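You operate a simulated robot arm through the tools that you are given. There is no shell and no other tool.

Carry out the task below with a simulated robot arm. There is one attempt and no reset: what you move stays moved.

JOB
Top up the sugar bowl, lid it and slide it over beside the milk jug.
Fine: sugar from the jar to about the red line, jar back on its spot; a pinch or two spilt at most, no more than a splash of milk. Set down upright: sugar jar.
Where things are to end (x, y in the base frame): sugar bowl within 4 cm of [63, 35].

It is judged by the outcome, as a careful person would: the job done as asked, and still so three seconds after it is handed in. It fails if anything else is knocked over, pushed out of place, dropped, spilled or broken. Lids that push on must go on centred and level and be pressed home; caps that screw on are set level and turned clockwise until they are tight.

ROBOT AND FRAMES
A 7-joint arm with a two-finger parallel gripper, fixed in place. Base frame: the origin is on the floor under the middle of its stand, x ahead of it, y to its left, z up; the work surface is at about z = 75. Lengths are in cm, angles in degrees, forces in N, time in s.
With the tool pointing down near the work surface it reaches from about 34 to 78 cm from the base axis. Its first joint turns from -166.0 to 166.0 degrees. Payload 3.91 kg.
The TCP is the grasp point between the finger pads, 3 cm short of the fingertips. In the tool frame z runs along the fingers and y along their closing line. The gripper opens to 11 cm. The fingers are 2 cm wide and 1 cm thick; the gripper's body (4.8 by 11.2 cm) begins 5.5 cm behind the TCP.
Orientation is that of the tool frame in the base frame, as a unit quaternion [x, y, z, w]. With the fingers straight down and closing along the base's y, the tool's x points along the base's -x, its y along +y and its z along -z.

CONTROLS
- The arm moves only by the tool play_rows. Its argument "series" is a list of rows, each an object (a shift or turn left out is 0, a gripper value left out holds the last) with "delta_pos": the shift along the tool's x, y, z in cm, a list of three; "dr": the turn, a rotation vector about the tool's x, y, z in degrees, a list of three; "grip": the gripper command, from -1 (fully open) to 1 (shut), values between in proportion. In form: [{"delta_pos": [x, y, z], "dr": [wx, wy, wz], "grip": grip}, ...]. A call has 1 to 20 rows; each row shifts and turns the commanded pose from where the row before left it, along the tool's axes as they then stand. Rows are played at 5 a second. More than 5 cm and 8.6 degrees between two rows, or a gripper value outside its range, and nothing of the call is played. A pose out of reach is approached as far as the arm can. The call stops where the force on the tool passes 40 N (or 10 N more than at its start, if that is more) or the arm is blocked; 0.2 s more then pass. Each finger travels about 15.3 cm/s and halts on what it meets, pressing with about 31 N; the grip force reading is that of the motor and also rises with nothing between the fingers. The clock runs only during rows and for 0.2 s after the last one: add rows that do not move to give the fingers time. The reply holds the time, the measured pose of the TCP, the force on the tool along the base axes, the opening and the grip force, in the units named above and with some noise, with the torque about the TCP (base axes, N m) and any sound that the robot's microphone picked up.
- Cameras (640 x 400 px; columns grow to the right, rows downward): "scene" is fixed at [22.03, -50.17, 149.27]; the picture's right is [0.94, -0.33, 0.00], its down [-0.14, -0.42, -0.90] and it looks along [0.30, 0.85, -0.44] (base axes); focal length 357 px, centre (320, 200). "wrist" rides on the gripper at [7.7, 0.7, -11.4] in the tool frame; the picture's right is [-0.09, 1.00, 0.00], its down [-0.80, -0.07, -0.59] and it looks along [-0.59, -0.05, 0.80] (tool axes); focal length 270 px, centre (320, 200). There is no depth. A picture from a camera that has moved, and an enlarged one, comes with that camera's place and axes in the base frame and with its lens.
- grab_frame(camera): a new picture of that camera. It takes no simulated time.
- slide_trunk(by): slides the trunk up (or, below 0, down) by that many cm; the arm rides with it, the base frame stays. It gives what a move gives, with no picture.
- inspect(camera, box): a new picture of the part [left, top, right, bottom] of that camera's present view, enlarged. It takes no simulated time.
- hand_in(): hands the job in; it is judged then, once.

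Places have to be worked out from the pictures, the camera data and where the tool is seen. Open the gripper and draw the arm clear of the work before you hand the job in, unless the task says otherwise.

The tools are called after "Emit:" as a command line: name --argument value ..., lists and objects as JSON in quotes. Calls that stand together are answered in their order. play_rows: Moves the arm, as the interface text tells. Its arguments: {"type":"object","properties":{"series":{"type":"array","items":{"type":"object","properties":{"delta_pos":{"type":"array","items":{"type":"number"}},"dr":{"type":"array","items":{"type":"number"}},"grip":{"type":"number"}}}}},"required":["series"]} The other tools are called the same way: slide_trunk (by) moves the trunk up or down; grab_frame (camera) takes a picture; inspect (camera, box) takes an enlarged picture of a part of a camera's view; hand_in () hands the job in.

At the start:

```text
clock: 0.0
position: [39.3, 24.93, 120.6]
tcp_rot: [0.0, 1.0, 0.0, 0.0]
wrist_force: [-1.3, 0.4, 0.4]
ft_torque: [-0.02, 0.04, 0.02]
width: 10.99
gripper_force: 0.0
trunk travel left (down, up): [-55.0, 6.0]
```

scene: 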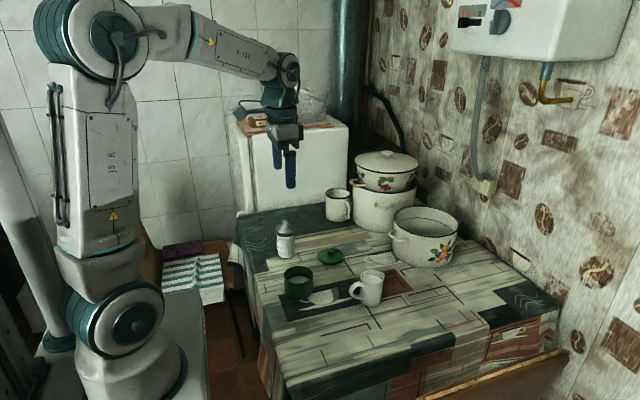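
wrist: 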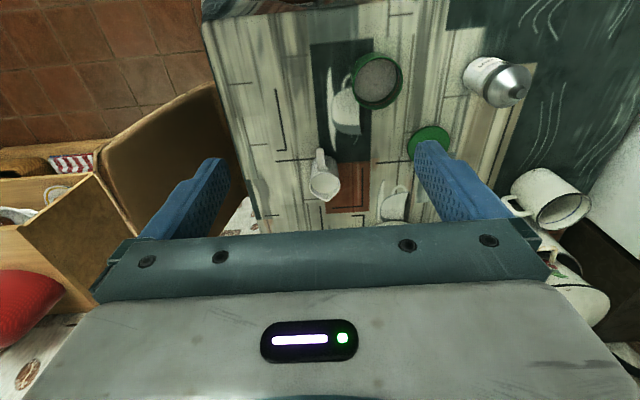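

I'll start by looking at the objects more closely in both cameras.

Emit:
inspect --camera "scene" --box '[240, 200, 420, 320]'

Emit:
inspect --camera "wrist" --box '[240, 30, 600, 250]'

Emit:
inspect --camera "scene" --box '[260, 210, 350, 310]'

```text
3.33 times, centred on (330, 260) of scene
camera zoom: at [22.03, -50.17, 149.27], right [0.94, -0.33, 0.0], down [-0.14, -0.42, -0.9], along [0.3, 0.85, -0.44], focal length 1190 px, centre (287, 0)
```

zoom: 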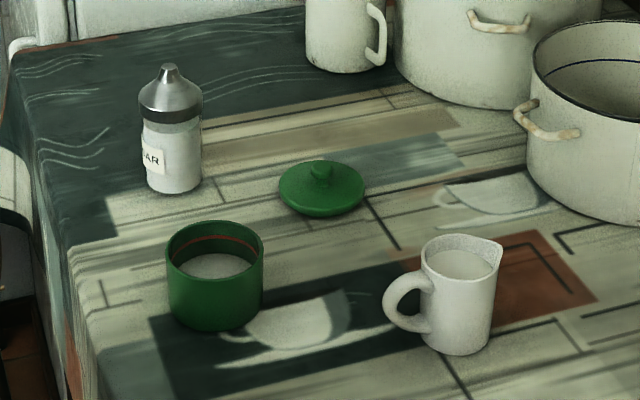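

```text
1.78 times, centred on (420, 140) of wrist
camera zoom: at [31.64, 25.53, 132.11], right [0.09, 1.0, 0.0], down [0.8, -0.07, 0.59], along [0.59, -0.05, -0.8], focal length 480 px, centre (142, 307)
```

zoom: 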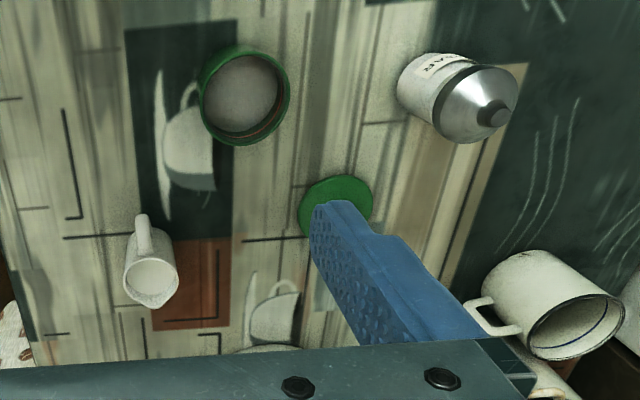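

```text
4.00 times, centred on (305, 260) of scene
camera zoom: at [22.03, -50.17, 149.27], right [0.94, -0.33, 0.0], down [-0.14, -0.42, -0.9], along [0.3, 0.85, -0.44], focal length 1428 px, centre (380, -40)
```

zoom: 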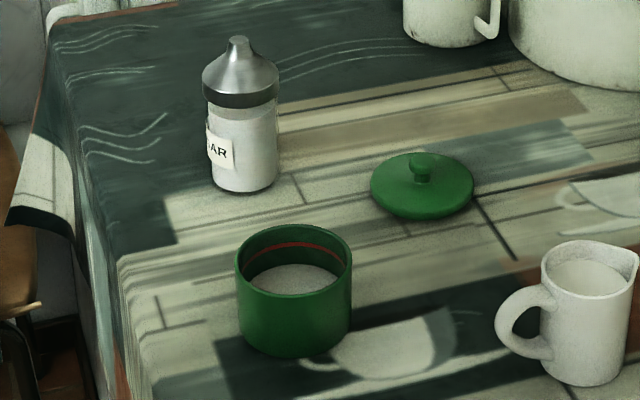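

The jar seems to have a cone pour top, the bowl is at about (45, 34.5), the lid about (60, 47), the jar about (46.5, 55) and the jug about (64, 23). Next I zoom in hard on the jar top, the bowl interior and the lid.

Emit:
inspect --camera "wrist" --box '[455, 45, 545, 115]'

Emit:
inspect --camera "scene" --box '[270, 215, 306, 262]'

Emit:
inspect --camera "wrist" --box '[335, 40, 425, 120]'

Emit:
inspect --camera "scene" --box '[278, 260, 322, 305]'

Emit:
inspect --camera "scene" --box '[310, 240, 350, 270]'

```text
5.71 times, centred on (500, 80) of wrist
camera zoom: at [31.64, 25.53, 132.11], right [0.09, 1.0, 0.0], down [0.8, -0.07, 0.59], along [0.59, -0.05, -0.8], focal length 1544 px, centre (-709, 886)
```

zoom: 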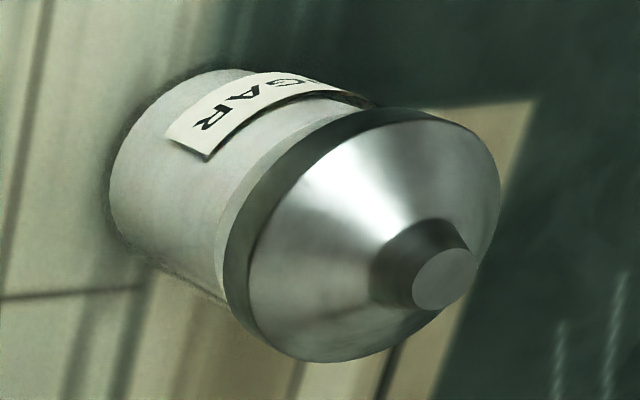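

```text
8.51 times, centred on (288, 238) of scene
camera zoom: at [22.03, -50.17, 149.27], right [0.94, -0.33, 0.0], down [-0.14, -0.42, -0.9], along [0.3, 0.85, -0.44], focal length 3038 px, centre (592, -128)
```

zoom: 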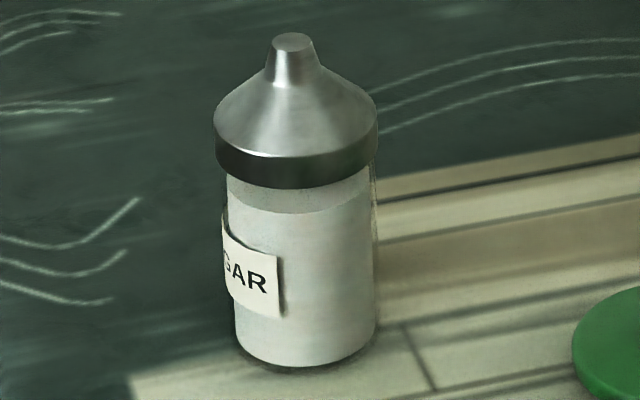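

```text
5.00 times, centred on (380, 80) of wrist
camera zoom: at [31.64, 25.53, 132.11], right [0.09, 1.0, 0.0], down [0.8, -0.07, 0.59], along [0.59, -0.05, -0.8], focal length 1351 px, centre (20, 800)
```

zoom: 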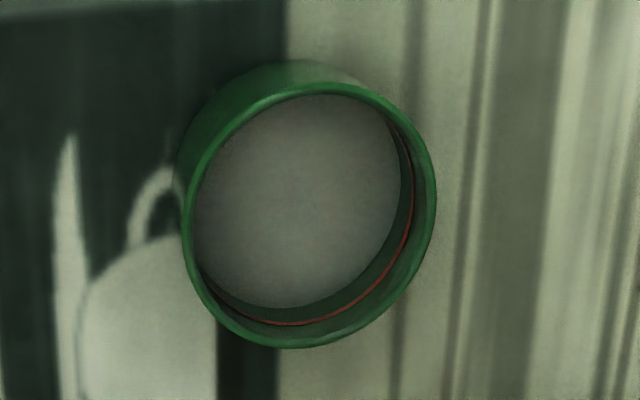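

```text
8.89 times, centred on (300, 282) of scene
camera zoom: at [22.03, -50.17, 149.27], right [0.94, -0.33, 0.0], down [-0.14, -0.42, -0.9], along [0.3, 0.85, -0.44], focal length 3173 px, centre (498, -533)
```

zoom: 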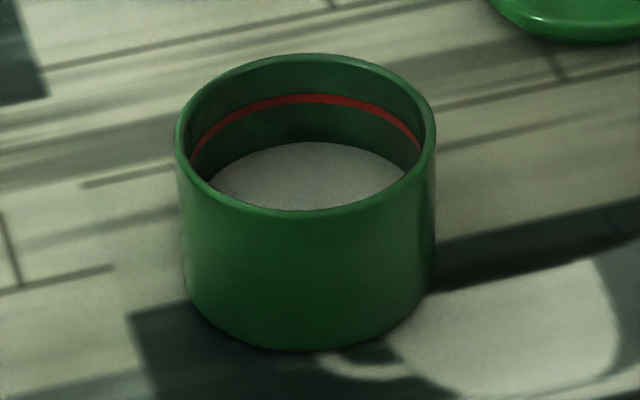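

```text
13.33 times, centred on (330, 255) of scene
camera zoom: at [22.03, -50.17, 149.27], right [0.94, -0.33, 0.0], down [-0.14, -0.42, -0.9], along [0.3, 0.85, -0.44], focal length 4759 px, centre (187, -533)
```

zoom: 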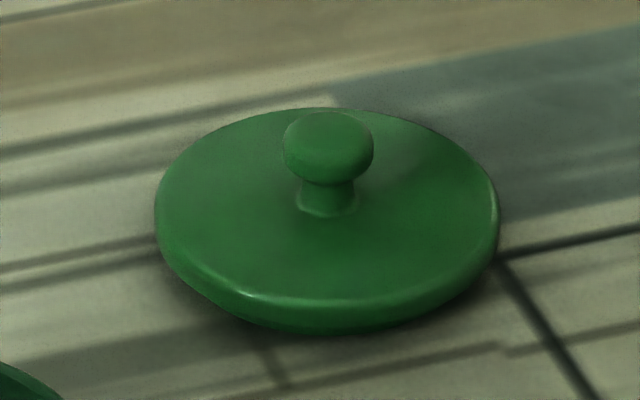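

The bowl's sugar surface is about 3.3 cm below the rim and the red line about 1.5 cm below it. The jar has an open metal pour spout on top at about z=89. I'll roll the tool 180° so the wrist camera sits on the far side (it'll be above when I approach the jar horizontally), starting with half of it.

Emit:
play_rows --series '[{"dr": [0, 0, -8.18], "grip": -1}, {"dr": [0, 0, -8.18]}, {"dr": [0, 0, -8.18]}, {"dr": [0, 0, -8.18]}, {"dr": [0, 0, -8.18]}, {"dr": [0, 0, -8.18]}, {"dr": [0, 0, -8.18]}, {"dr": [0, 0, -8.18]}, {"dr": [0, 0, -8.18]}, {"dr": [0, 0, -8.18]}, {"dr": [0, 0, -8.2]}]'

```text
clock: 2.4
position: [39.37, 24.92, 120.51]
tcp_rot: [0.708, -0.706, 0.0, 0.0]
wrist_force: [0.2, -0.3, 0.2]
ft_torque: [0.02, 0.01, 0.0]
width: 11.0
gripper_force: 0.1
trunk travel left (down, up): [-55.0, 6.0]
```

Rotation works as expected (tool x now along -Y). I continue the second half of the roll.

Emit:
play_rows --series '[{"dr": [0, 0, -8.18]}, {"dr": [0, 0, -8.18]}, {"dr": [0, 0, -8.18]}, {"dr": [0, 0, -8.18]}, {"dr": [0, 0, -8.18]}, {"dr": [0, 0, -8.18]}, {"dr": [0, 0, -8.18]}, {"dr": [0, 0, -8.18]}, {"dr": [0, 0, -8.18]}, {"dr": [0, 0, -8.18]}, {"dr": [0, 0, -8.2]}, {}]'

Emit:
grab_frame --camera "wrist"

Emit:
grab_frame --camera "scene"

```text
clock: 5.0
position: [39.32, 24.86, 120.62]
tcp_rot: [1.0, 0.001, 0.0, 0.0]
wrist_force: [0.5, -0.1, -0.5]
ft_torque: [-0.02, -0.01, 0.01]
width: 10.99
gripper_force: 0.0
trunk travel left (down, up): [-55.0, 6.0]
```

```text
taken
camera wrist: at [47.02, 24.19, 132.14], right [-0.09, -1.0, 0.0], down [-0.8, 0.07, 0.59], along [-0.59, 0.05, -0.8], focal length 270 px, centre (320, 200)
```

wrist: 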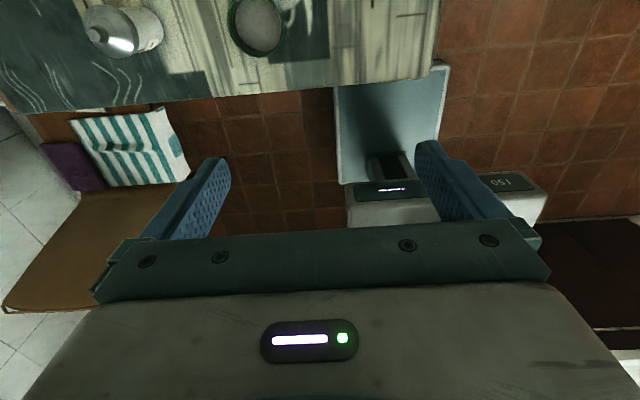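

```text
taken
```

scene: 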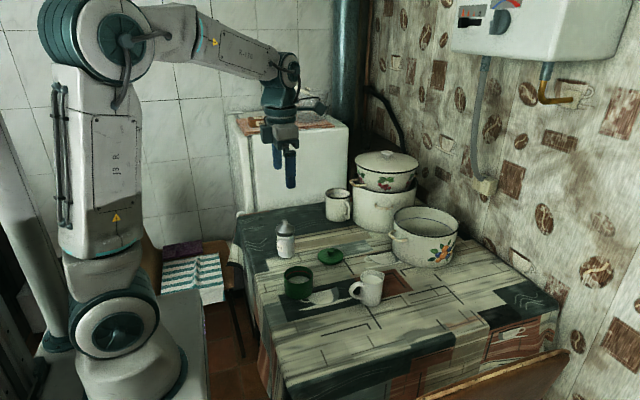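

Roll done: tool x is +X, y is -Y. Now I move over towards the jar side at a safe height and pitch the tool up to about 23° below horizontal pointing +X, to check it's reachable.

Emit:
play_rows --series '[{"delta_pos": [-0.7, -4.2, 1.5]}, {"delta_pos": [-0.7, -4.2, 1.5]}, {"delta_pos": [-0.7, -4.2, 1.5]}, {"delta_pos": [-0.7, -4.2, 1.5]}, {"delta_pos": [-0.7, -4.2, 1.5]}, {"delta_pos": [-0.7, -4.2, 1.5]}, {"delta_pos": [-0.7, -4.2, 1.5]}, {"dr": [0, 8.4, 0]}, {"dr": [0, 8.4, 0]}, {"dr": [0, 8.4, 0]}, {"dr": [0, 8.4, 0]}, {"dr": [0, 8.4, 0]}, {"dr": [0, 8.4, 0]}, {"dr": [0, 8.4, 0]}, {"dr": [0, 8.4, 0]}, {}, {}]'

Emit:
grab_frame --camera "wrist"

Emit:
grab_frame --camera "scene"

```text
clock: 8.6
position: [34.35, 54.38, 110.12]
tcp_rot: [0.833, 0.001, 0.553, -0.001]
wrist_force: [-0.3, -1.1, -0.2]
ft_torque: [0.0, -0.03, 0.0]
width: 11.0
gripper_force: 0.1
trunk travel left (down, up): [-55.0, 6.0]
```

```text
taken
camera wrist: at [26.87, 53.57, 121.66], right [-0.03, -1.0, -0.08], down [-0.86, 0.07, -0.51], along [0.51, 0.05, -0.86], focal length 270 px, centre (320, 200)
```

wrist: 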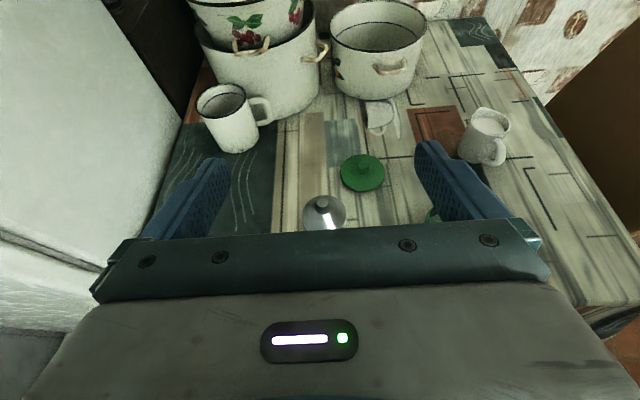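

```text
taken
```

scene: 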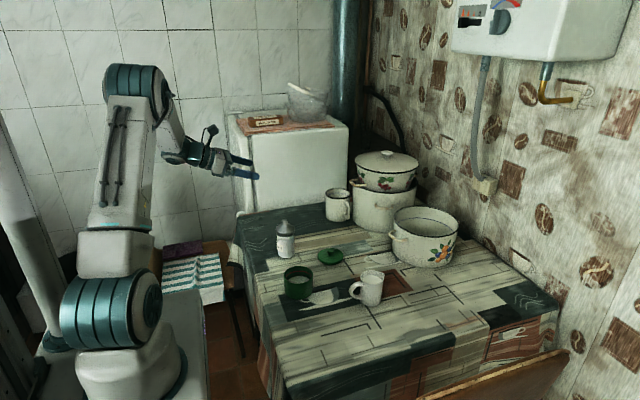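

The posture is reachable with the camera on top. Next I descend to a pre-grasp point about 12 cm back along the approach line from the jar, at (35, 55.35, 84.4).

Emit:
play_rows --series '[{"delta_pos": [-3.91, -0.162, 1.773], "grip": -1}, {"delta_pos": [-3.91, -0.162, 1.773]}, {"delta_pos": [-3.91, -0.162, 1.773]}, {"delta_pos": [-3.91, -0.162, 1.773]}, {"delta_pos": [-3.91, -0.162, 1.773]}, {"delta_pos": [-3.91, -0.162, 1.773]}, {}, {}]'

Emit:
grab_frame --camera "wrist"

Emit:
grab_frame --camera "scene"

```text
clock: 10.4
position: [35.04, 55.12, 84.52]
tcp_rot: [0.833, -0.001, 0.553, 0.001]
wrist_force: [-0.4, -0.4, 0.2]
ft_torque: [-0.01, -0.02, 0.03]
width: 11.0
gripper_force: 0.0
trunk travel left (down, up): [-55.0, 6.0]
```

```text
taken
camera wrist: at [27.55, 54.39, 96.17], right [-0.03, -1.0, -0.08], down [-0.86, 0.07, -0.51], along [0.51, 0.05, -0.86], focal length 270 px, centre (320, 200)
```

wrist: 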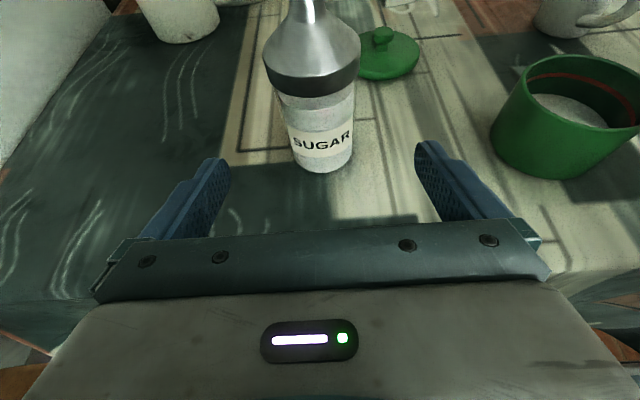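

```text
taken
```

scene: 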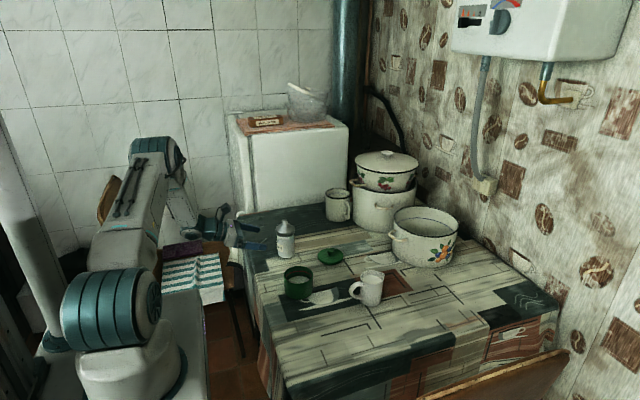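

The jar looks nearly centred between the fingers. I zoom in to measure the lateral offset exactly before advancing.

Emit:
inspect --camera "wrist" --box '[240, 60, 400, 180]'

Emit:
inspect --camera "scene" --box '[190, 200, 320, 290]'

Emit:
inspect --camera "wrist" --box '[480, 40, 640, 190]'

```text
3.33 times, centred on (320, 120) of wrist
camera zoom: at [27.55, 54.39, 96.17], right [-0.03, -1.0, -0.08], down [-0.86, 0.07, -0.51], along [0.51, 0.05, -0.86], focal length 901 px, centre (320, 467)
```

zoom: 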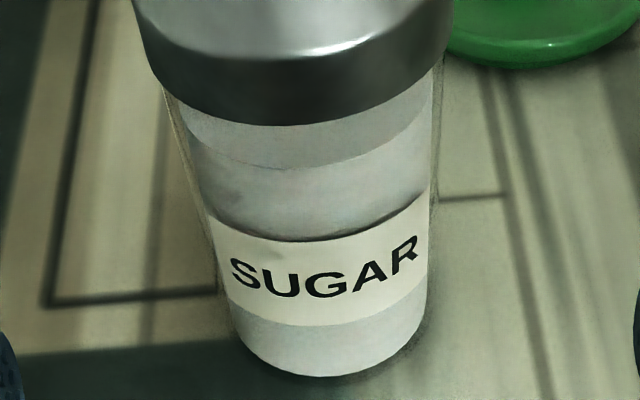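

```text
4.44 times, centred on (255, 245) of scene
camera zoom: at [22.03, -50.17, 149.27], right [0.94, -0.33, 0.0], down [-0.14, -0.42, -0.9], along [0.3, 0.85, -0.44], focal length 1586 px, centre (609, 0)
```

zoom: 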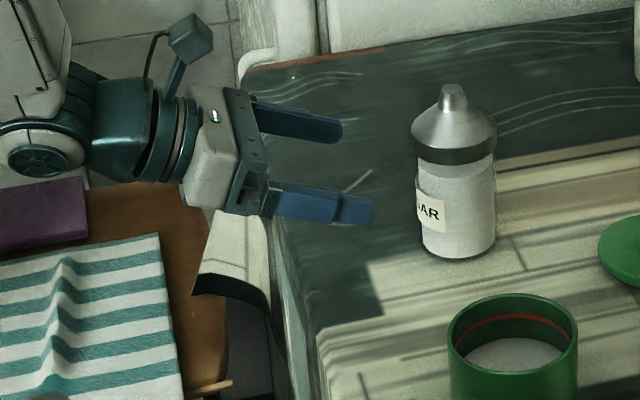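

```text
2.67 times, centred on (560, 115) of wrist
camera zoom: at [27.55, 54.39, 96.17], right [-0.03, -1.0, -0.08], down [-0.86, 0.07, -0.51], along [0.51, 0.05, -0.86], focal length 721 px, centre (-320, 427)
```

zoom: 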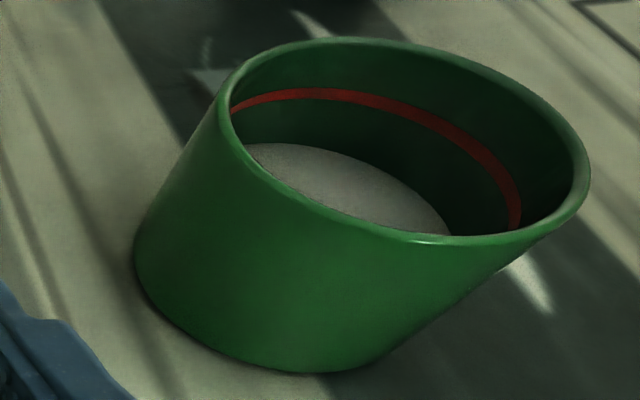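

The jar axis is about (46.05, 55.26), only ~0.14 cm off my line. I advance along the tool axis to put the TCP on the jar axis at z≈79.7, fingers open.

Emit:
play_rows --series '[{"delta_pos": [-0.02, -0.02, 1.5], "grip": -1}, {"delta_pos": [-0.02, -0.02, 1.5]}, {"delta_pos": [-0.02, -0.02, 1.5]}, {"delta_pos": [-0.02, -0.02, 1.5]}, {"delta_pos": [-0.02, -0.02, 1.5]}, {"delta_pos": [-0.02, -0.02, 1.5]}, {"delta_pos": [-0.02, -0.02, 1.5]}, {"delta_pos": [-0.03, 0, 1.5]}, {}, {}]'

Emit:
grab_frame --camera "wrist"

Emit:
inspect --camera "scene" --box '[210, 200, 330, 290]'

```text
clock: 12.6
position: [46.12, 55.47, 79.61]
tcp_rot: [0.833, 0.0, 0.553, 0.0]
wrist_force: [-0.1, 0.0, 0.1]
ft_torque: [-0.02, -0.03, -0.02]
width: 11.01
gripper_force: 0.1
trunk travel left (down, up): [-55.0, 6.0]
```

```text
taken
camera wrist: at [38.59, 54.65, 91.25], right [-0.03, -1.0, -0.08], down [-0.86, 0.07, -0.51], along [0.51, 0.05, -0.86], focal length 270 px, centre (320, 200)
```

wrist: 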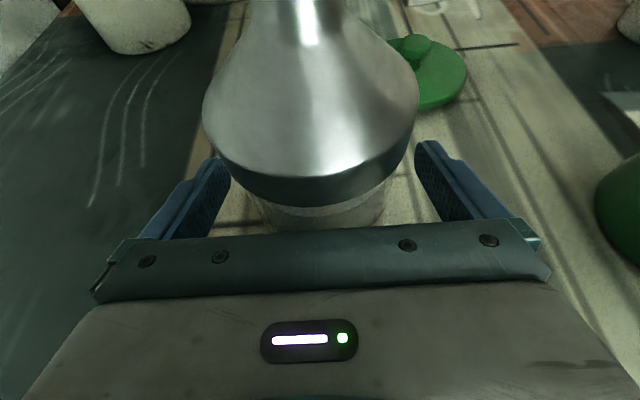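

```text
4.44 times, centred on (270, 245) of scene
camera zoom: at [22.03, -50.17, 149.27], right [0.94, -0.33, 0.0], down [-0.14, -0.42, -0.9], along [0.3, 0.85, -0.44], focal length 1586 px, centre (542, 0)
```

zoom: 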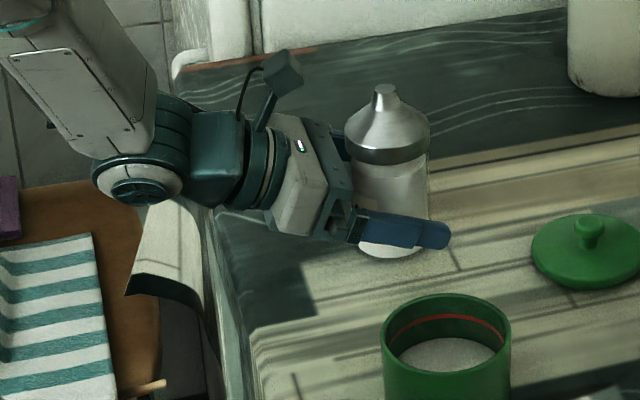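

Well placed around the jar (within ~0.1 cm). I close the fingers in steps onto the body.

Emit:
play_rows --series '[{"grip": -0.6}, {"grip": -0.3}, {"grip": -0.15}, {"grip": -0.05}, {"grip": 0.0}, {"grip": 0.1}, {"grip": 0.3}, {"grip": 0.3}, {"grip": 0.3}]'

Emit:
inspect --camera "scene" --box '[210, 200, 330, 290]'

```text
clock: 14.6
position: [46.16, 55.34, 79.63]
tcp_rot: [0.833, 0.0, 0.553, 0.0]
wrist_force: [-0.2, 0.0, 0.4]
ft_torque: [0.04, -0.01, -0.03]
width: 6.34
gripper_force: 31.1
trunk travel left (down, up): [-55.0, 6.0]
```

```text
4.44 times, centred on (270, 245) of scene
camera zoom: at [22.03, -50.17, 149.27], right [0.94, -0.33, 0.0], down [-0.14, -0.42, -0.9], along [0.3, 0.85, -0.44], focal length 1586 px, centre (542, 0)
```

zoom: 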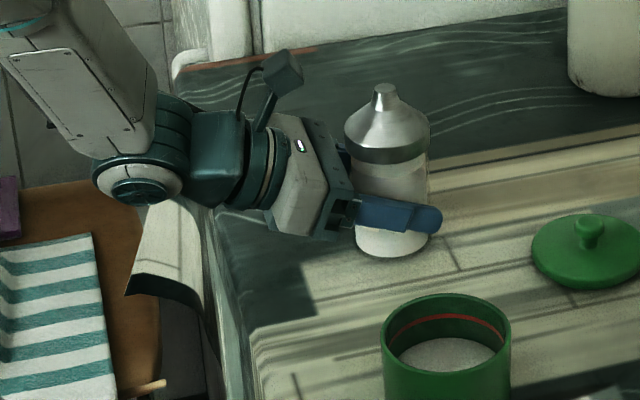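

Grip holds at 6.34 cm with 31 N. I record the grasp pose (46.15, 55.35, 79.6) for the return and lift straight up 12 cm.

Emit:
play_rows --series '[{"delta_pos": [0.92, 0, -0.388], "grip": 0.4}, {"delta_pos": [1.84, 0, -0.776]}, {"delta_pos": [1.84, 0, -0.776]}, {"delta_pos": [1.84, 0, -0.776]}, {"delta_pos": [1.84, 0, -0.776]}, {"delta_pos": [1.84, 0, -0.776]}, {"delta_pos": [0.92, 0, -0.388]}, {}, {}]'

Emit:
grab_frame --camera "scene"

Emit:
grab_frame --camera "wrist"

```text
clock: 16.6
position: [46.06, 55.43, 91.52]
tcp_rot: [0.833, 0.0, 0.553, 0.0]
wrist_force: [-0.6, -0.3, -3.6]
ft_torque: [-0.03, -0.01, 0.05]
width: 6.35
gripper_force: 31.1
trunk travel left (down, up): [-55.0, 6.0]
```

```text
taken
```

scene: 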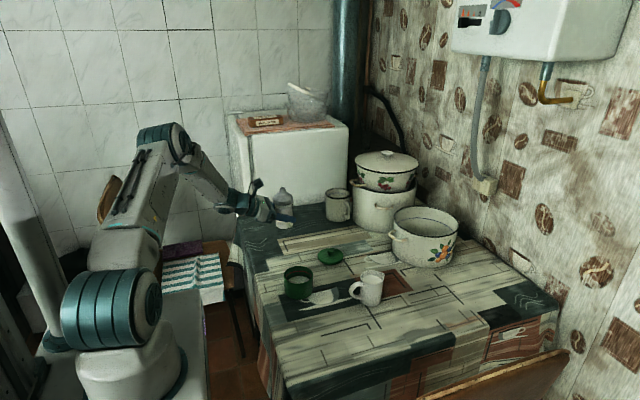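

```text
taken
camera wrist: at [38.51, 54.78, 103.16], right [-0.03, -1.0, -0.08], down [-0.86, 0.07, -0.51], along [0.51, 0.05, -0.86], focal length 270 px, centre (320, 200)
```

wrist: 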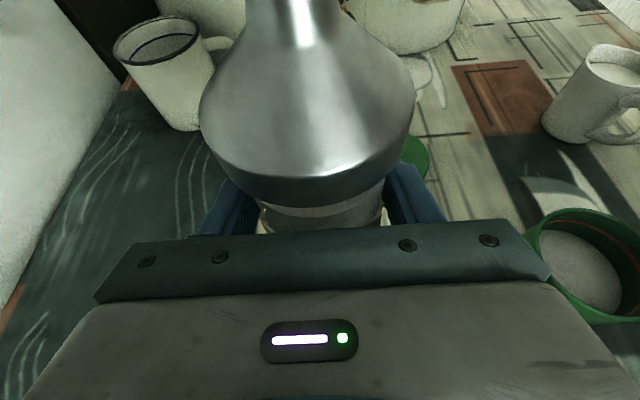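

The jar lifts cleanly (≈3.6 N weight). I move it upright to just left of the bowl at (45.1, 44.5, 93), where tipping it toward -Y will bring the spout over the bowl.

Emit:
play_rows --series '[{"delta_pos": [0.165, 1.82, -0.243]}, {"delta_pos": [0.165, 1.82, -0.243]}, {"delta_pos": [0.165, 1.82, -0.243]}, {"delta_pos": [0.165, 1.82, -0.243]}, {"delta_pos": [0.165, 1.82, -0.243]}, {"delta_pos": [0.165, 1.82, -0.243]}, {}, {}, {}]'

Emit:
grab_frame --camera "wrist"

Emit:
inspect --camera "scene" --box '[220, 190, 340, 310]'

```text
clock: 18.6
position: [44.99, 44.42, 93.09]
tcp_rot: [0.833, 0.0, 0.553, 0.0]
wrist_force: [0.4, -0.1, -3.6]
ft_torque: [-0.01, -0.03, -0.01]
width: 6.34
gripper_force: 30.6
trunk travel left (down, up): [-55.0, 6.0]
```

```text
taken
camera wrist: at [37.54, 43.77, 104.57], right [-0.03, -1.0, -0.08], down [-0.86, 0.07, -0.51], along [0.51, 0.05, -0.86], focal length 270 px, centre (320, 200)
```

wrist: 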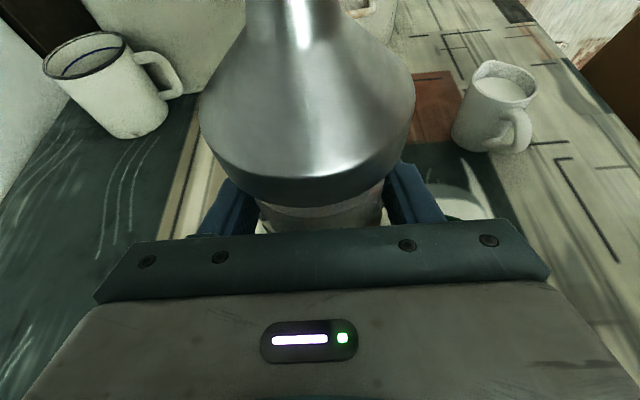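

```text
3.33 times, centred on (280, 250) of scene
camera zoom: at [22.03, -50.17, 149.27], right [0.94, -0.33, 0.0], down [-0.14, -0.42, -0.9], along [0.3, 0.85, -0.44], focal length 1190 px, centre (453, 33)
```

zoom: 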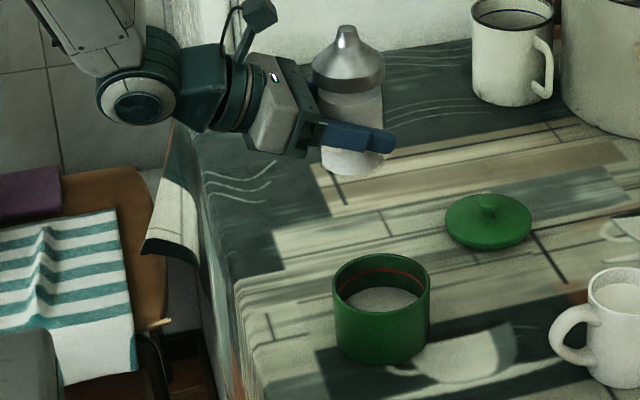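

The projection model matches (spout predicted at 346,27; seen at 346,30). Bowl centre is ~(44.6, 34.65). Now I tip the jar 48° toward the bowl at this height.

Emit:
play_rows --series '[{"dr": [2.328, 0, 5.526]}, {"dr": [2.328, 0, 5.526]}, {"dr": [2.328, 0, 5.526]}, {"dr": [2.328, 0, 5.526]}, {"dr": [2.328, 0, 5.526]}, {"dr": [2.328, 0, 5.526]}, {"dr": [2.328, 0, 5.526]}, {"dr": [2.328, 0, 5.526]}, {}, {}]'

Emit:
grab_frame --camera "wrist"

Emit:
inspect --camera "scene" --box '[220, 190, 340, 310]'

```text
clock: 20.8
position: [45.15, 44.65, 92.96]
tcp_rot: [0.761, -0.225, 0.506, -0.339]
wrist_force: [0.1, -0.2, -3.1]
ft_torque: [0.03, -0.01, 0.02]
width: 6.34
gripper_force: 30.9
trunk travel left (down, up): [-55.0, 6.0]
```

```text
taken
camera wrist: at [37.6, 35.44, 100.25], right [-0.03, -0.61, -0.79], down [-0.86, 0.42, -0.29], along [0.51, 0.67, -0.53], focal length 270 px, centre (320, 200)
```

wrist: 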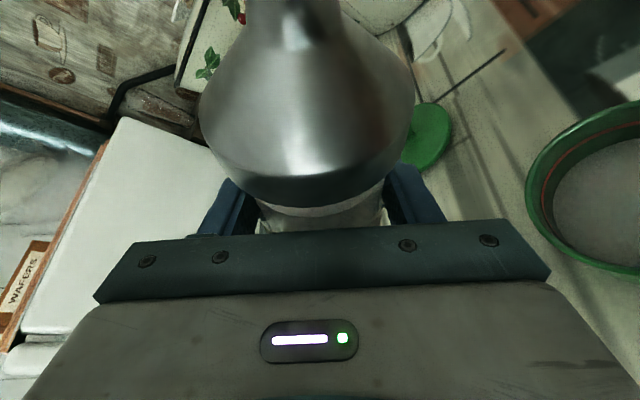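

```text
3.33 times, centred on (280, 250) of scene
camera zoom: at [22.03, -50.17, 149.27], right [0.94, -0.33, 0.0], down [-0.14, -0.42, -0.9], along [0.3, 0.85, -0.44], focal length 1190 px, centre (453, 33)
```

zoom: 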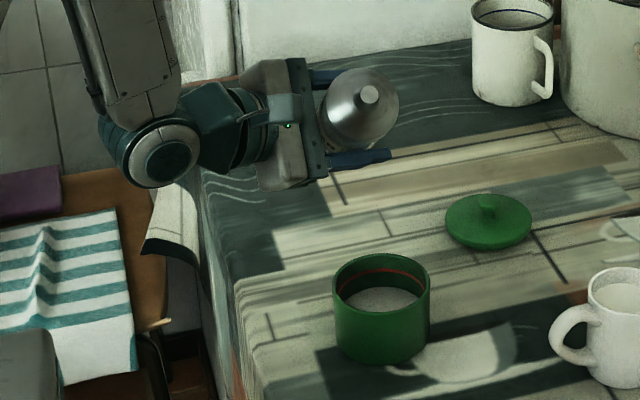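

No sugar out yet, jar tips cleanly. I lower so the spout ends ~6 cm above the bowl rim, then continue tipping to ~70°, spout over the bowl.

Emit:
play_rows --series '[{"delta_pos": [-1.128, 1.728, 0.462]}, {"delta_pos": [-1.128, 1.728, 0.462]}, {"delta_pos": [-1.128, 1.728, 0.462]}, {"delta_pos": [-1.128, 1.728, 0.462]}, {}, {"dr": [2.134, 0, 5.066]}, {"dr": [2.134, 0, 5.066]}, {"dr": [2.134, 0, 5.066]}, {"dr": [2.134, 0, 5.066]}, {}]'

Emit:
inspect --camera "scene" --box '[220, 190, 340, 310]'

Emit:
grab_frame --camera "wrist"

```text
clock: 23.0
position: [44.99, 43.58, 84.45]
tcp_rot: [0.682, -0.318, 0.453, -0.478]
wrist_force: [-0.2, -0.1, -4.5]
ft_torque: [0.06, -0.01, 0.03]
width: 6.3
gripper_force: 31.1
trunk travel left (down, up): [-55.0, 6.0]
```

```text
3.33 times, centred on (280, 250) of scene
camera zoom: at [22.03, -50.17, 149.27], right [0.94, -0.33, 0.0], down [-0.14, -0.42, -0.9], along [0.3, 0.85, -0.44], focal length 1190 px, centre (453, 33)
```

zoom: 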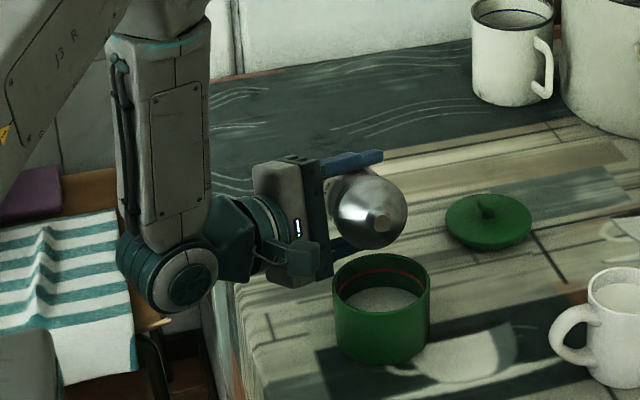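

```text
taken
camera wrist: at [37.58, 32.36, 87.93], right [-0.03, -0.26, -0.96], down [-0.86, 0.5, -0.11], along [0.51, 0.82, -0.24], focal length 270 px, centre (320, 200)
```

wrist: 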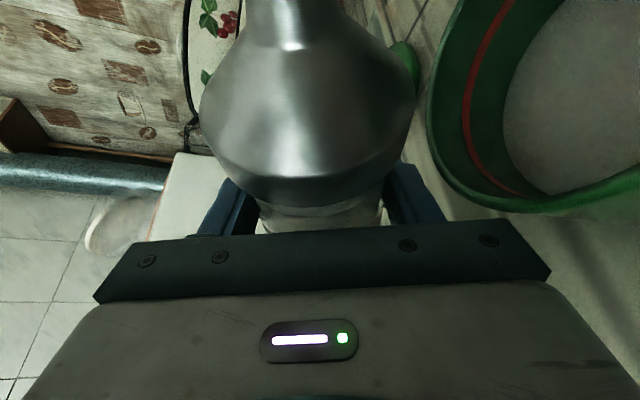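

The wrist camera now sees right into the bowl with the red line, ideal for monitoring. No flow yet at 70°; I tip on to 80°, keeping the spout over the bowl centre.

Emit:
play_rows --series '[{"delta_pos": [0.056, -0.81, 0.03], "dr": [1.94, 0, 4.605]}, {"delta_pos": [0.056, -0.81, 0.03], "dr": [1.94, 0, 4.605]}, {}, {}]'

Emit:
grab_frame --camera "wrist"

Emit:
inspect --camera "scene" --box '[260, 230, 320, 310]'

```text
clock: 24.0
position: [45.13, 43.95, 86.16]
tcp_rot: [0.638, -0.355, 0.423, -0.536]
wrist_force: [-0.8, -0.1, -4.6]
ft_torque: [0.02, -0.03, 0.0]
width: 6.33
gripper_force: 31.3
trunk travel left (down, up): [-55.0, 6.0]
```

```text
taken
camera wrist: at [37.72, 32.36, 87.52], right [-0.03, -0.09, -1.0], down [-0.86, 0.51, -0.02], along [0.51, 0.85, -0.1], focal length 270 px, centre (320, 200)
```

wrist: 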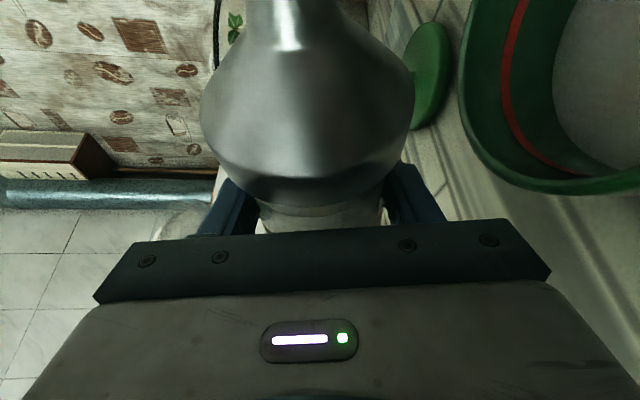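

```text
5.00 times, centred on (290, 270) of scene
camera zoom: at [22.03, -50.17, 149.27], right [0.94, -0.33, 0.0], down [-0.14, -0.42, -0.9], along [0.3, 0.85, -0.44], focal length 1785 px, centre (470, -150)
```

zoom: 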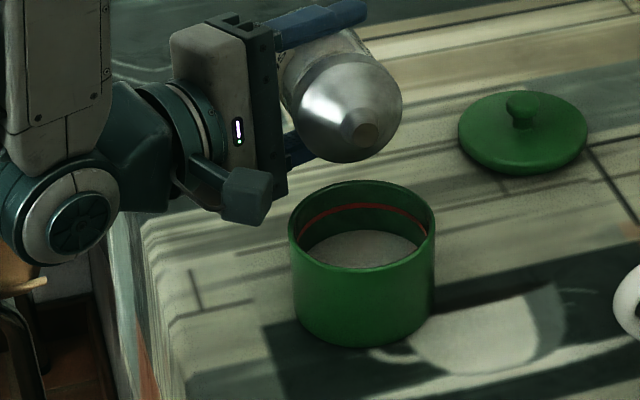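

Still no flow at 80°. I go on to 88° and hold briefly.

Emit:
play_rows --series '[{"delta_pos": [-0.08, -0.19, 0.035], "dr": [1.552, 0, 3.684]}, {"delta_pos": [-0.08, -0.19, 0.035], "dr": [1.552, 0, 3.684]}, {}, {}, {}]'

Emit:
grab_frame --camera "wrist"

Emit:
inspect --camera "scene" --box '[260, 230, 320, 310]'

```text
clock: 25.2
position: [45.31, 44.2, 86.48]
tcp_rot: [0.6, -0.383, 0.398, -0.578]
wrist_force: [-0.1, -0.6, -3.6]
ft_torque: [0.05, -0.03, 0.0]
width: 6.32
gripper_force: 31.0
trunk travel left (down, up): [-55.0, 6.0]
```

```text
taken
camera wrist: at [37.72, 32.53, 86.3], right [-0.03, 0.05, -1.0], down [-0.86, 0.51, 0.05], along [0.51, 0.86, 0.02], focal length 270 px, centre (320, 200)
```

wrist: 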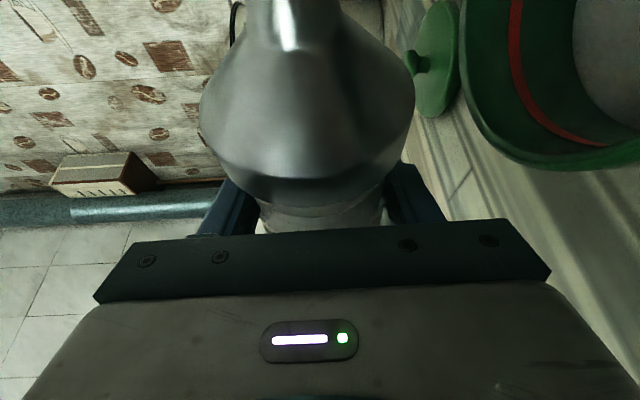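

```text
5.00 times, centred on (290, 270) of scene
camera zoom: at [22.03, -50.17, 149.27], right [0.94, -0.33, 0.0], down [-0.14, -0.42, -0.9], along [0.3, 0.85, -0.44], focal length 1785 px, centre (470, -150)
```

zoom: 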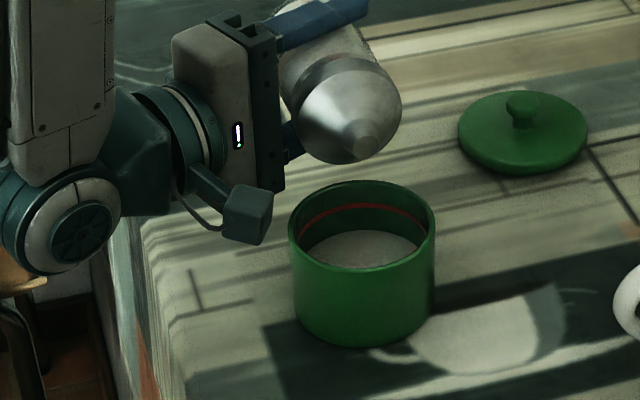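

No flow yet at 88°; I keep tipping in small steps with the spout held over the bowl: to 94°.

Emit:
play_rows --series '[{"delta_pos": [0, -0.335, -0.05], "dr": [1.164, 0, 2.763]}, {"delta_pos": [0, -0.335, -0.05], "dr": [1.164, 0, 2.763]}, {}, {}, {}]'

Emit:
inspect --camera "scene" --box '[260, 230, 320, 310]'

```text
clock: 26.4
position: [45.08, 44.11, 87.1]
tcp_rot: [-0.569, 0.404, -0.378, 0.608]
wrist_force: [-0.1, -0.8, -3.5]
ft_torque: [0.06, 0.03, 0.01]
width: 6.32
gripper_force: 31.0
trunk travel left (down, up): [-55.0, 6.0]
```

```text
5.00 times, centred on (290, 270) of scene
camera zoom: at [22.03, -50.17, 149.27], right [0.94, -0.33, 0.0], down [-0.14, -0.42, -0.9], along [0.3, 0.85, -0.44], focal length 1785 px, centre (470, -150)
```

zoom: 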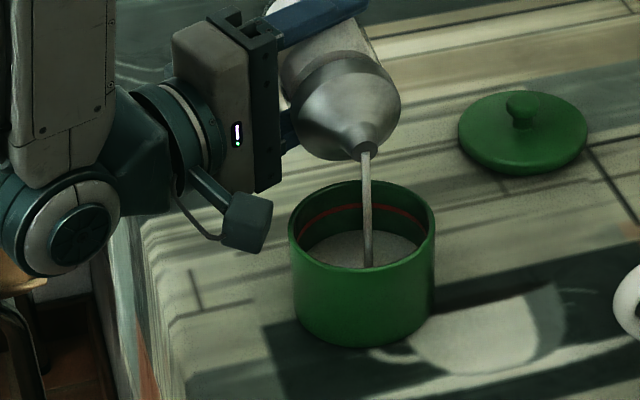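

The sugar is now flowing in a thin stream into the bowl centre. I hold this angle for about a second and re-check the level.

Emit:
play_rows --series '[{}, {}, {}, {}, {}]'

Emit:
inspect --camera "scene" --box '[275, 245, 315, 300]'

Emit:
grab_frame --camera "wrist"

```text
clock: 27.6
position: [45.18, 44.19, 87.2]
tcp_rot: [-0.568, 0.404, -0.378, 0.609]
wrist_force: [0.1, -0.1, -4.0]
ft_torque: [0.07, -0.02, 0.02]
width: 6.3
gripper_force: 31.5
trunk travel left (down, up): [-55.0, 6.0]
```

```text
7.27 times, centred on (295, 272) of scene
camera zoom: at [22.03, -50.17, 149.27], right [0.94, -0.33, 0.0], down [-0.14, -0.42, -0.9], along [0.3, 0.85, -0.44], focal length 2596 px, centre (502, -327)
```

zoom: 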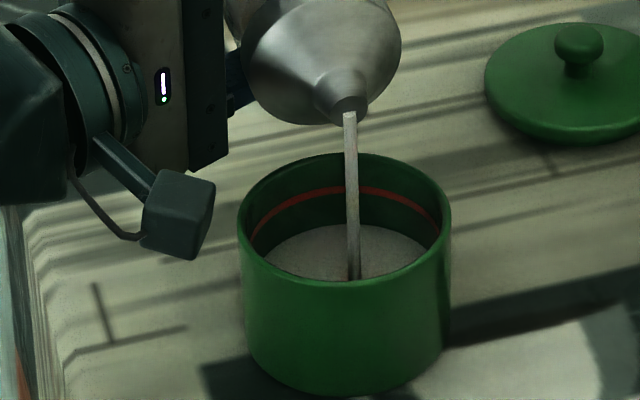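

```text
taken
camera wrist: at [37.67, 32.59, 85.81], right [-0.03, 0.15, -0.99], down [-0.86, 0.5, 0.11], along [0.51, 0.85, 0.11], focal length 270 px, centre (320, 200)
```

wrist: 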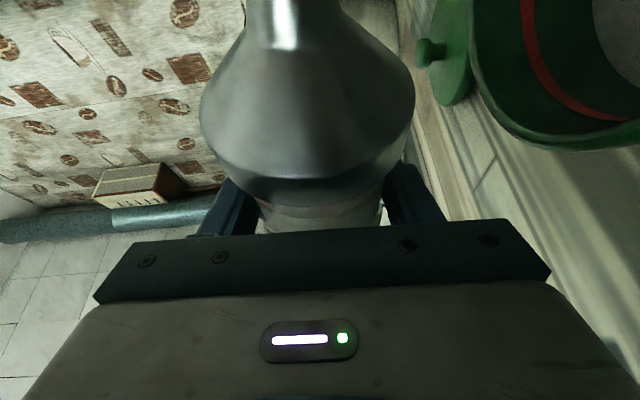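

Level is rising slowly (a few px). I hold for 3 more seconds and re-measure.

Emit:
play_rows --series '[{}, {}, {}, {}, {}, {}, {}, {}, {}, {}, {}, {}, {}, {}, {}]'

Emit:
inspect --camera "scene" --box '[275, 245, 315, 300]'

```text
clock: 30.8
position: [45.14, 44.23, 87.15]
tcp_rot: [-0.569, 0.404, -0.377, 0.608]
wrist_force: [-0.5, -0.2, -4.0]
ft_torque: [0.07, 0.01, 0.01]
width: 6.32
gripper_force: 31.4
trunk travel left (down, up): [-55.0, 6.0]
```

```text
7.27 times, centred on (295, 272) of scene
camera zoom: at [22.03, -50.17, 149.27], right [0.94, -0.33, 0.0], down [-0.14, -0.42, -0.9], along [0.3, 0.85, -0.44], focal length 2596 px, centre (502, -327)
```

zoom: 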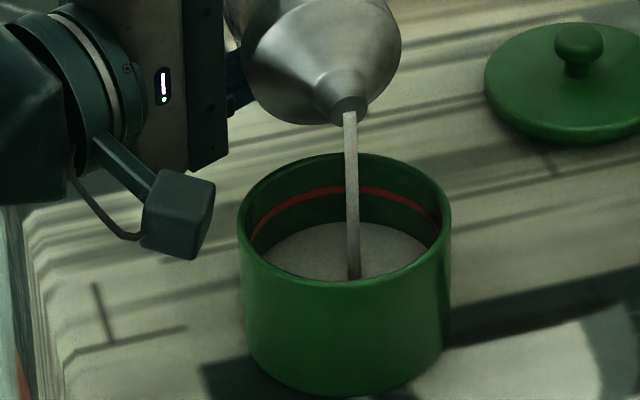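

Flow at this angle is slow (~0.03–0.05 cm/s). I tip to 100° and hold 1 s to gauge the new rate.

Emit:
play_rows --series '[{"delta_pos": [0.03, -0.48, -0.012], "dr": [1.164, 0, 2.763]}, {"delta_pos": [0.03, -0.48, -0.012], "dr": [1.164, 0, 2.763]}, {}, {}, {}, {}, {}]'

Emit:
inspect --camera "scene" --box '[275, 245, 315, 300]'

```text
clock: 32.4
position: [45.14, 43.88, 88.19]
tcp_rot: [-0.535, 0.424, -0.355, 0.638]
wrist_force: [-1.1, 0.1, -3.8]
ft_torque: [0.07, -0.02, -0.02]
width: 6.34
gripper_force: 30.7
trunk travel left (down, up): [-55.0, 6.0]
```

```text
7.27 times, centred on (295, 272) of scene
camera zoom: at [22.03, -50.17, 149.27], right [0.94, -0.33, 0.0], down [-0.14, -0.42, -0.9], along [0.3, 0.85, -0.44], focal length 2596 px, centre (502, -327)
```

zoom: 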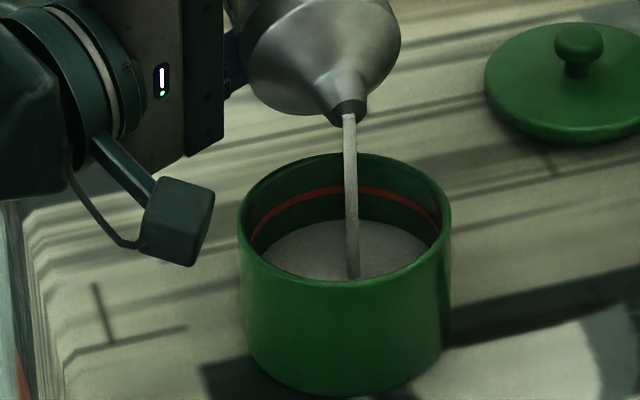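

Rate is still modest. I tip to 108° and hold ~1.6 s.

Emit:
play_rows --series '[{"delta_pos": [0, -0.62, 0], "dr": [1.552, 0, 3.684]}, {"delta_pos": [0, -0.62, 0], "dr": [1.552, 0, 3.684]}, {}, {}, {}, {}, {}, {}, {}, {}]'

Emit:
inspect --camera "scene" --box '[275, 245, 315, 300]'

```text
clock: 34.6
position: [45.12, 43.66, 89.39]
tcp_rot: [-0.49, 0.448, -0.325, 0.674]
wrist_force: [-0.1, -0.1, -3.3]
ft_torque: [0.04, 0.0, 0.02]
width: 6.32
gripper_force: 31.5
trunk travel left (down, up): [-55.0, 6.0]
```

```text
7.27 times, centred on (295, 272) of scene
camera zoom: at [22.03, -50.17, 149.27], right [0.94, -0.33, 0.0], down [-0.14, -0.42, -0.9], along [0.3, 0.85, -0.44], focal length 2596 px, centre (502, -327)
```

zoom: 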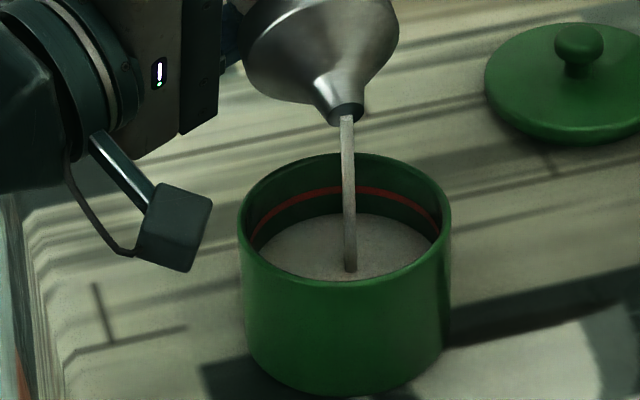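

Rate is now good: back edge at row ~213 versus the line at ~191. I hold 3 s more.

Emit:
play_rows --series '[{}, {}, {}, {}, {}, {}, {}, {}, {}, {}, {}, {}, {}, {}]'

Emit:
inspect --camera "scene" --box '[275, 245, 315, 300]'

```text
clock: 37.6
position: [45.18, 43.57, 89.37]
tcp_rot: [-0.49, 0.447, -0.325, 0.674]
wrist_force: [-0.3, -0.8, -3.5]
ft_torque: [0.09, -0.01, 0.0]
width: 6.33
gripper_force: 31.6
trunk travel left (down, up): [-55.0, 6.0]
```

```text
7.27 times, centred on (295, 272) of scene
camera zoom: at [22.03, -50.17, 149.27], right [0.94, -0.33, 0.0], down [-0.14, -0.42, -0.9], along [0.3, 0.85, -0.44], focal length 2596 px, centre (502, -327)
```

zoom: 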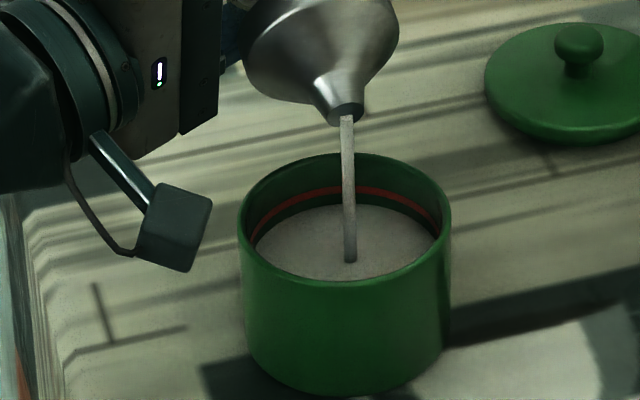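

Back edge at ~205 now, 2.7 px/s. I hold 2.4 s more, then zoom tighter.

Emit:
play_rows --series '[{}, {}, {}, {}, {}, {}, {}, {}, {}, {}, {}]'

Emit:
inspect --camera "scene" --box '[284, 264, 308, 288]'

```text
clock: 40.0
position: [44.97, 43.68, 89.42]
tcp_rot: [-0.49, 0.448, -0.325, 0.674]
wrist_force: [-0.3, -0.6, -3.1]
ft_torque: [0.04, 0.0, 0.03]
width: 6.27
gripper_force: 30.6
trunk travel left (down, up): [-55.0, 6.0]
```

```text
16.00 times, centred on (296, 276) of scene
camera zoom: at [22.03, -50.17, 149.27], right [0.94, -0.33, 0.0], down [-0.14, -0.42, -0.9], along [0.3, 0.85, -0.44], focal length 5711 px, centre (704, -1016)
```

zoom: 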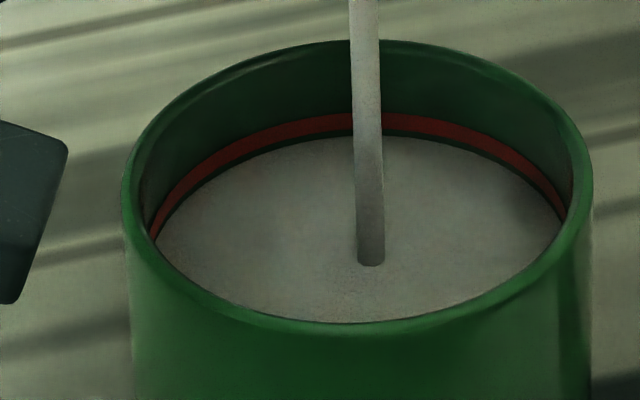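

Only ~0.3 cm below the line's middle. I hold under a second more, then look before tipping back.

Emit:
play_rows --series '[{}, {}, {}]'

Emit:
inspect --camera "scene" --box '[284, 264, 308, 288]'

```text
clock: 40.8
position: [44.98, 43.69, 89.31]
tcp_rot: [-0.49, 0.447, -0.326, 0.674]
wrist_force: [-0.8, 0.1, -3.1]
ft_torque: [0.07, -0.04, -0.01]
width: 6.31
gripper_force: 31.2
trunk travel left (down, up): [-55.0, 6.0]
```

```text
16.00 times, centred on (296, 276) of scene
camera zoom: at [22.03, -50.17, 149.27], right [0.94, -0.33, 0.0], down [-0.14, -0.42, -0.9], along [0.3, 0.85, -0.44], focal length 5711 px, centre (704, -1016)
```

zoom: 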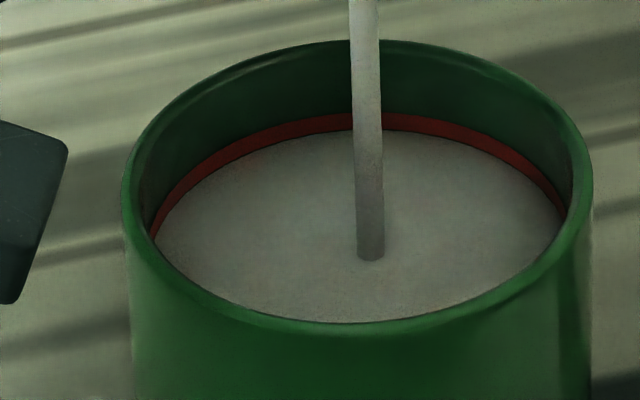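

The surface is now right at the bottom of the red line, so I tip back quickly in place (spout stays over the bowl) to stop the flow.

Emit:
play_rows --series '[{"dr": [-3.18, 0, -7.55]}, {"dr": [-3.18, 0, -7.55]}, {"dr": [-3.18, 0, -7.55]}, {}]'

Emit:
inspect --camera "scene" --box '[284, 264, 308, 288]'

Emit:
inspect --camera "scene" --box '[260, 230, 320, 310]'

```text
clock: 41.8
position: [45.12, 43.62, 89.36]
tcp_rot: [0.623, -0.367, 0.413, -0.554]
wrist_force: [0.3, 0.7, -3.8]
ft_torque: [0.04, 0.01, 0.02]
width: 6.31
gripper_force: 30.7
trunk travel left (down, up): [-55.0, 6.0]
```

```text
16.00 times, centred on (296, 276) of scene
camera zoom: at [22.03, -50.17, 149.27], right [0.94, -0.33, 0.0], down [-0.14, -0.42, -0.9], along [0.3, 0.85, -0.44], focal length 5711 px, centre (704, -1016)
```

zoom: 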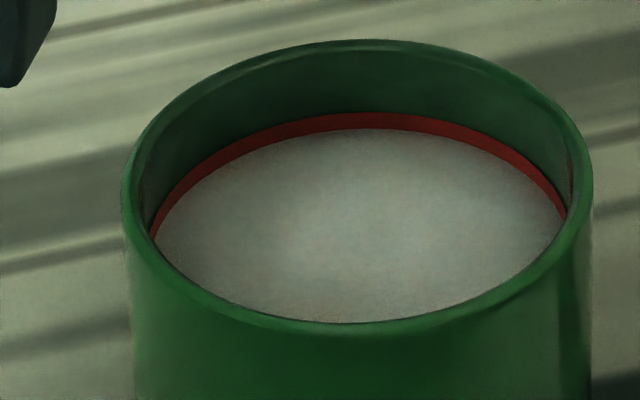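

```text
5.00 times, centred on (290, 270) of scene
camera zoom: at [22.03, -50.17, 149.27], right [0.94, -0.33, 0.0], down [-0.14, -0.42, -0.9], along [0.3, 0.85, -0.44], focal length 1785 px, centre (470, -150)
```

zoom: 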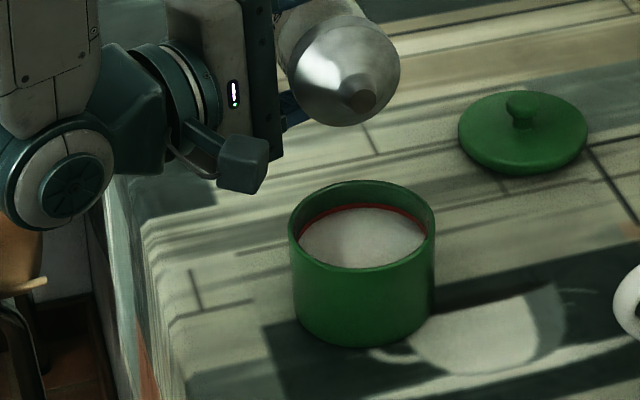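

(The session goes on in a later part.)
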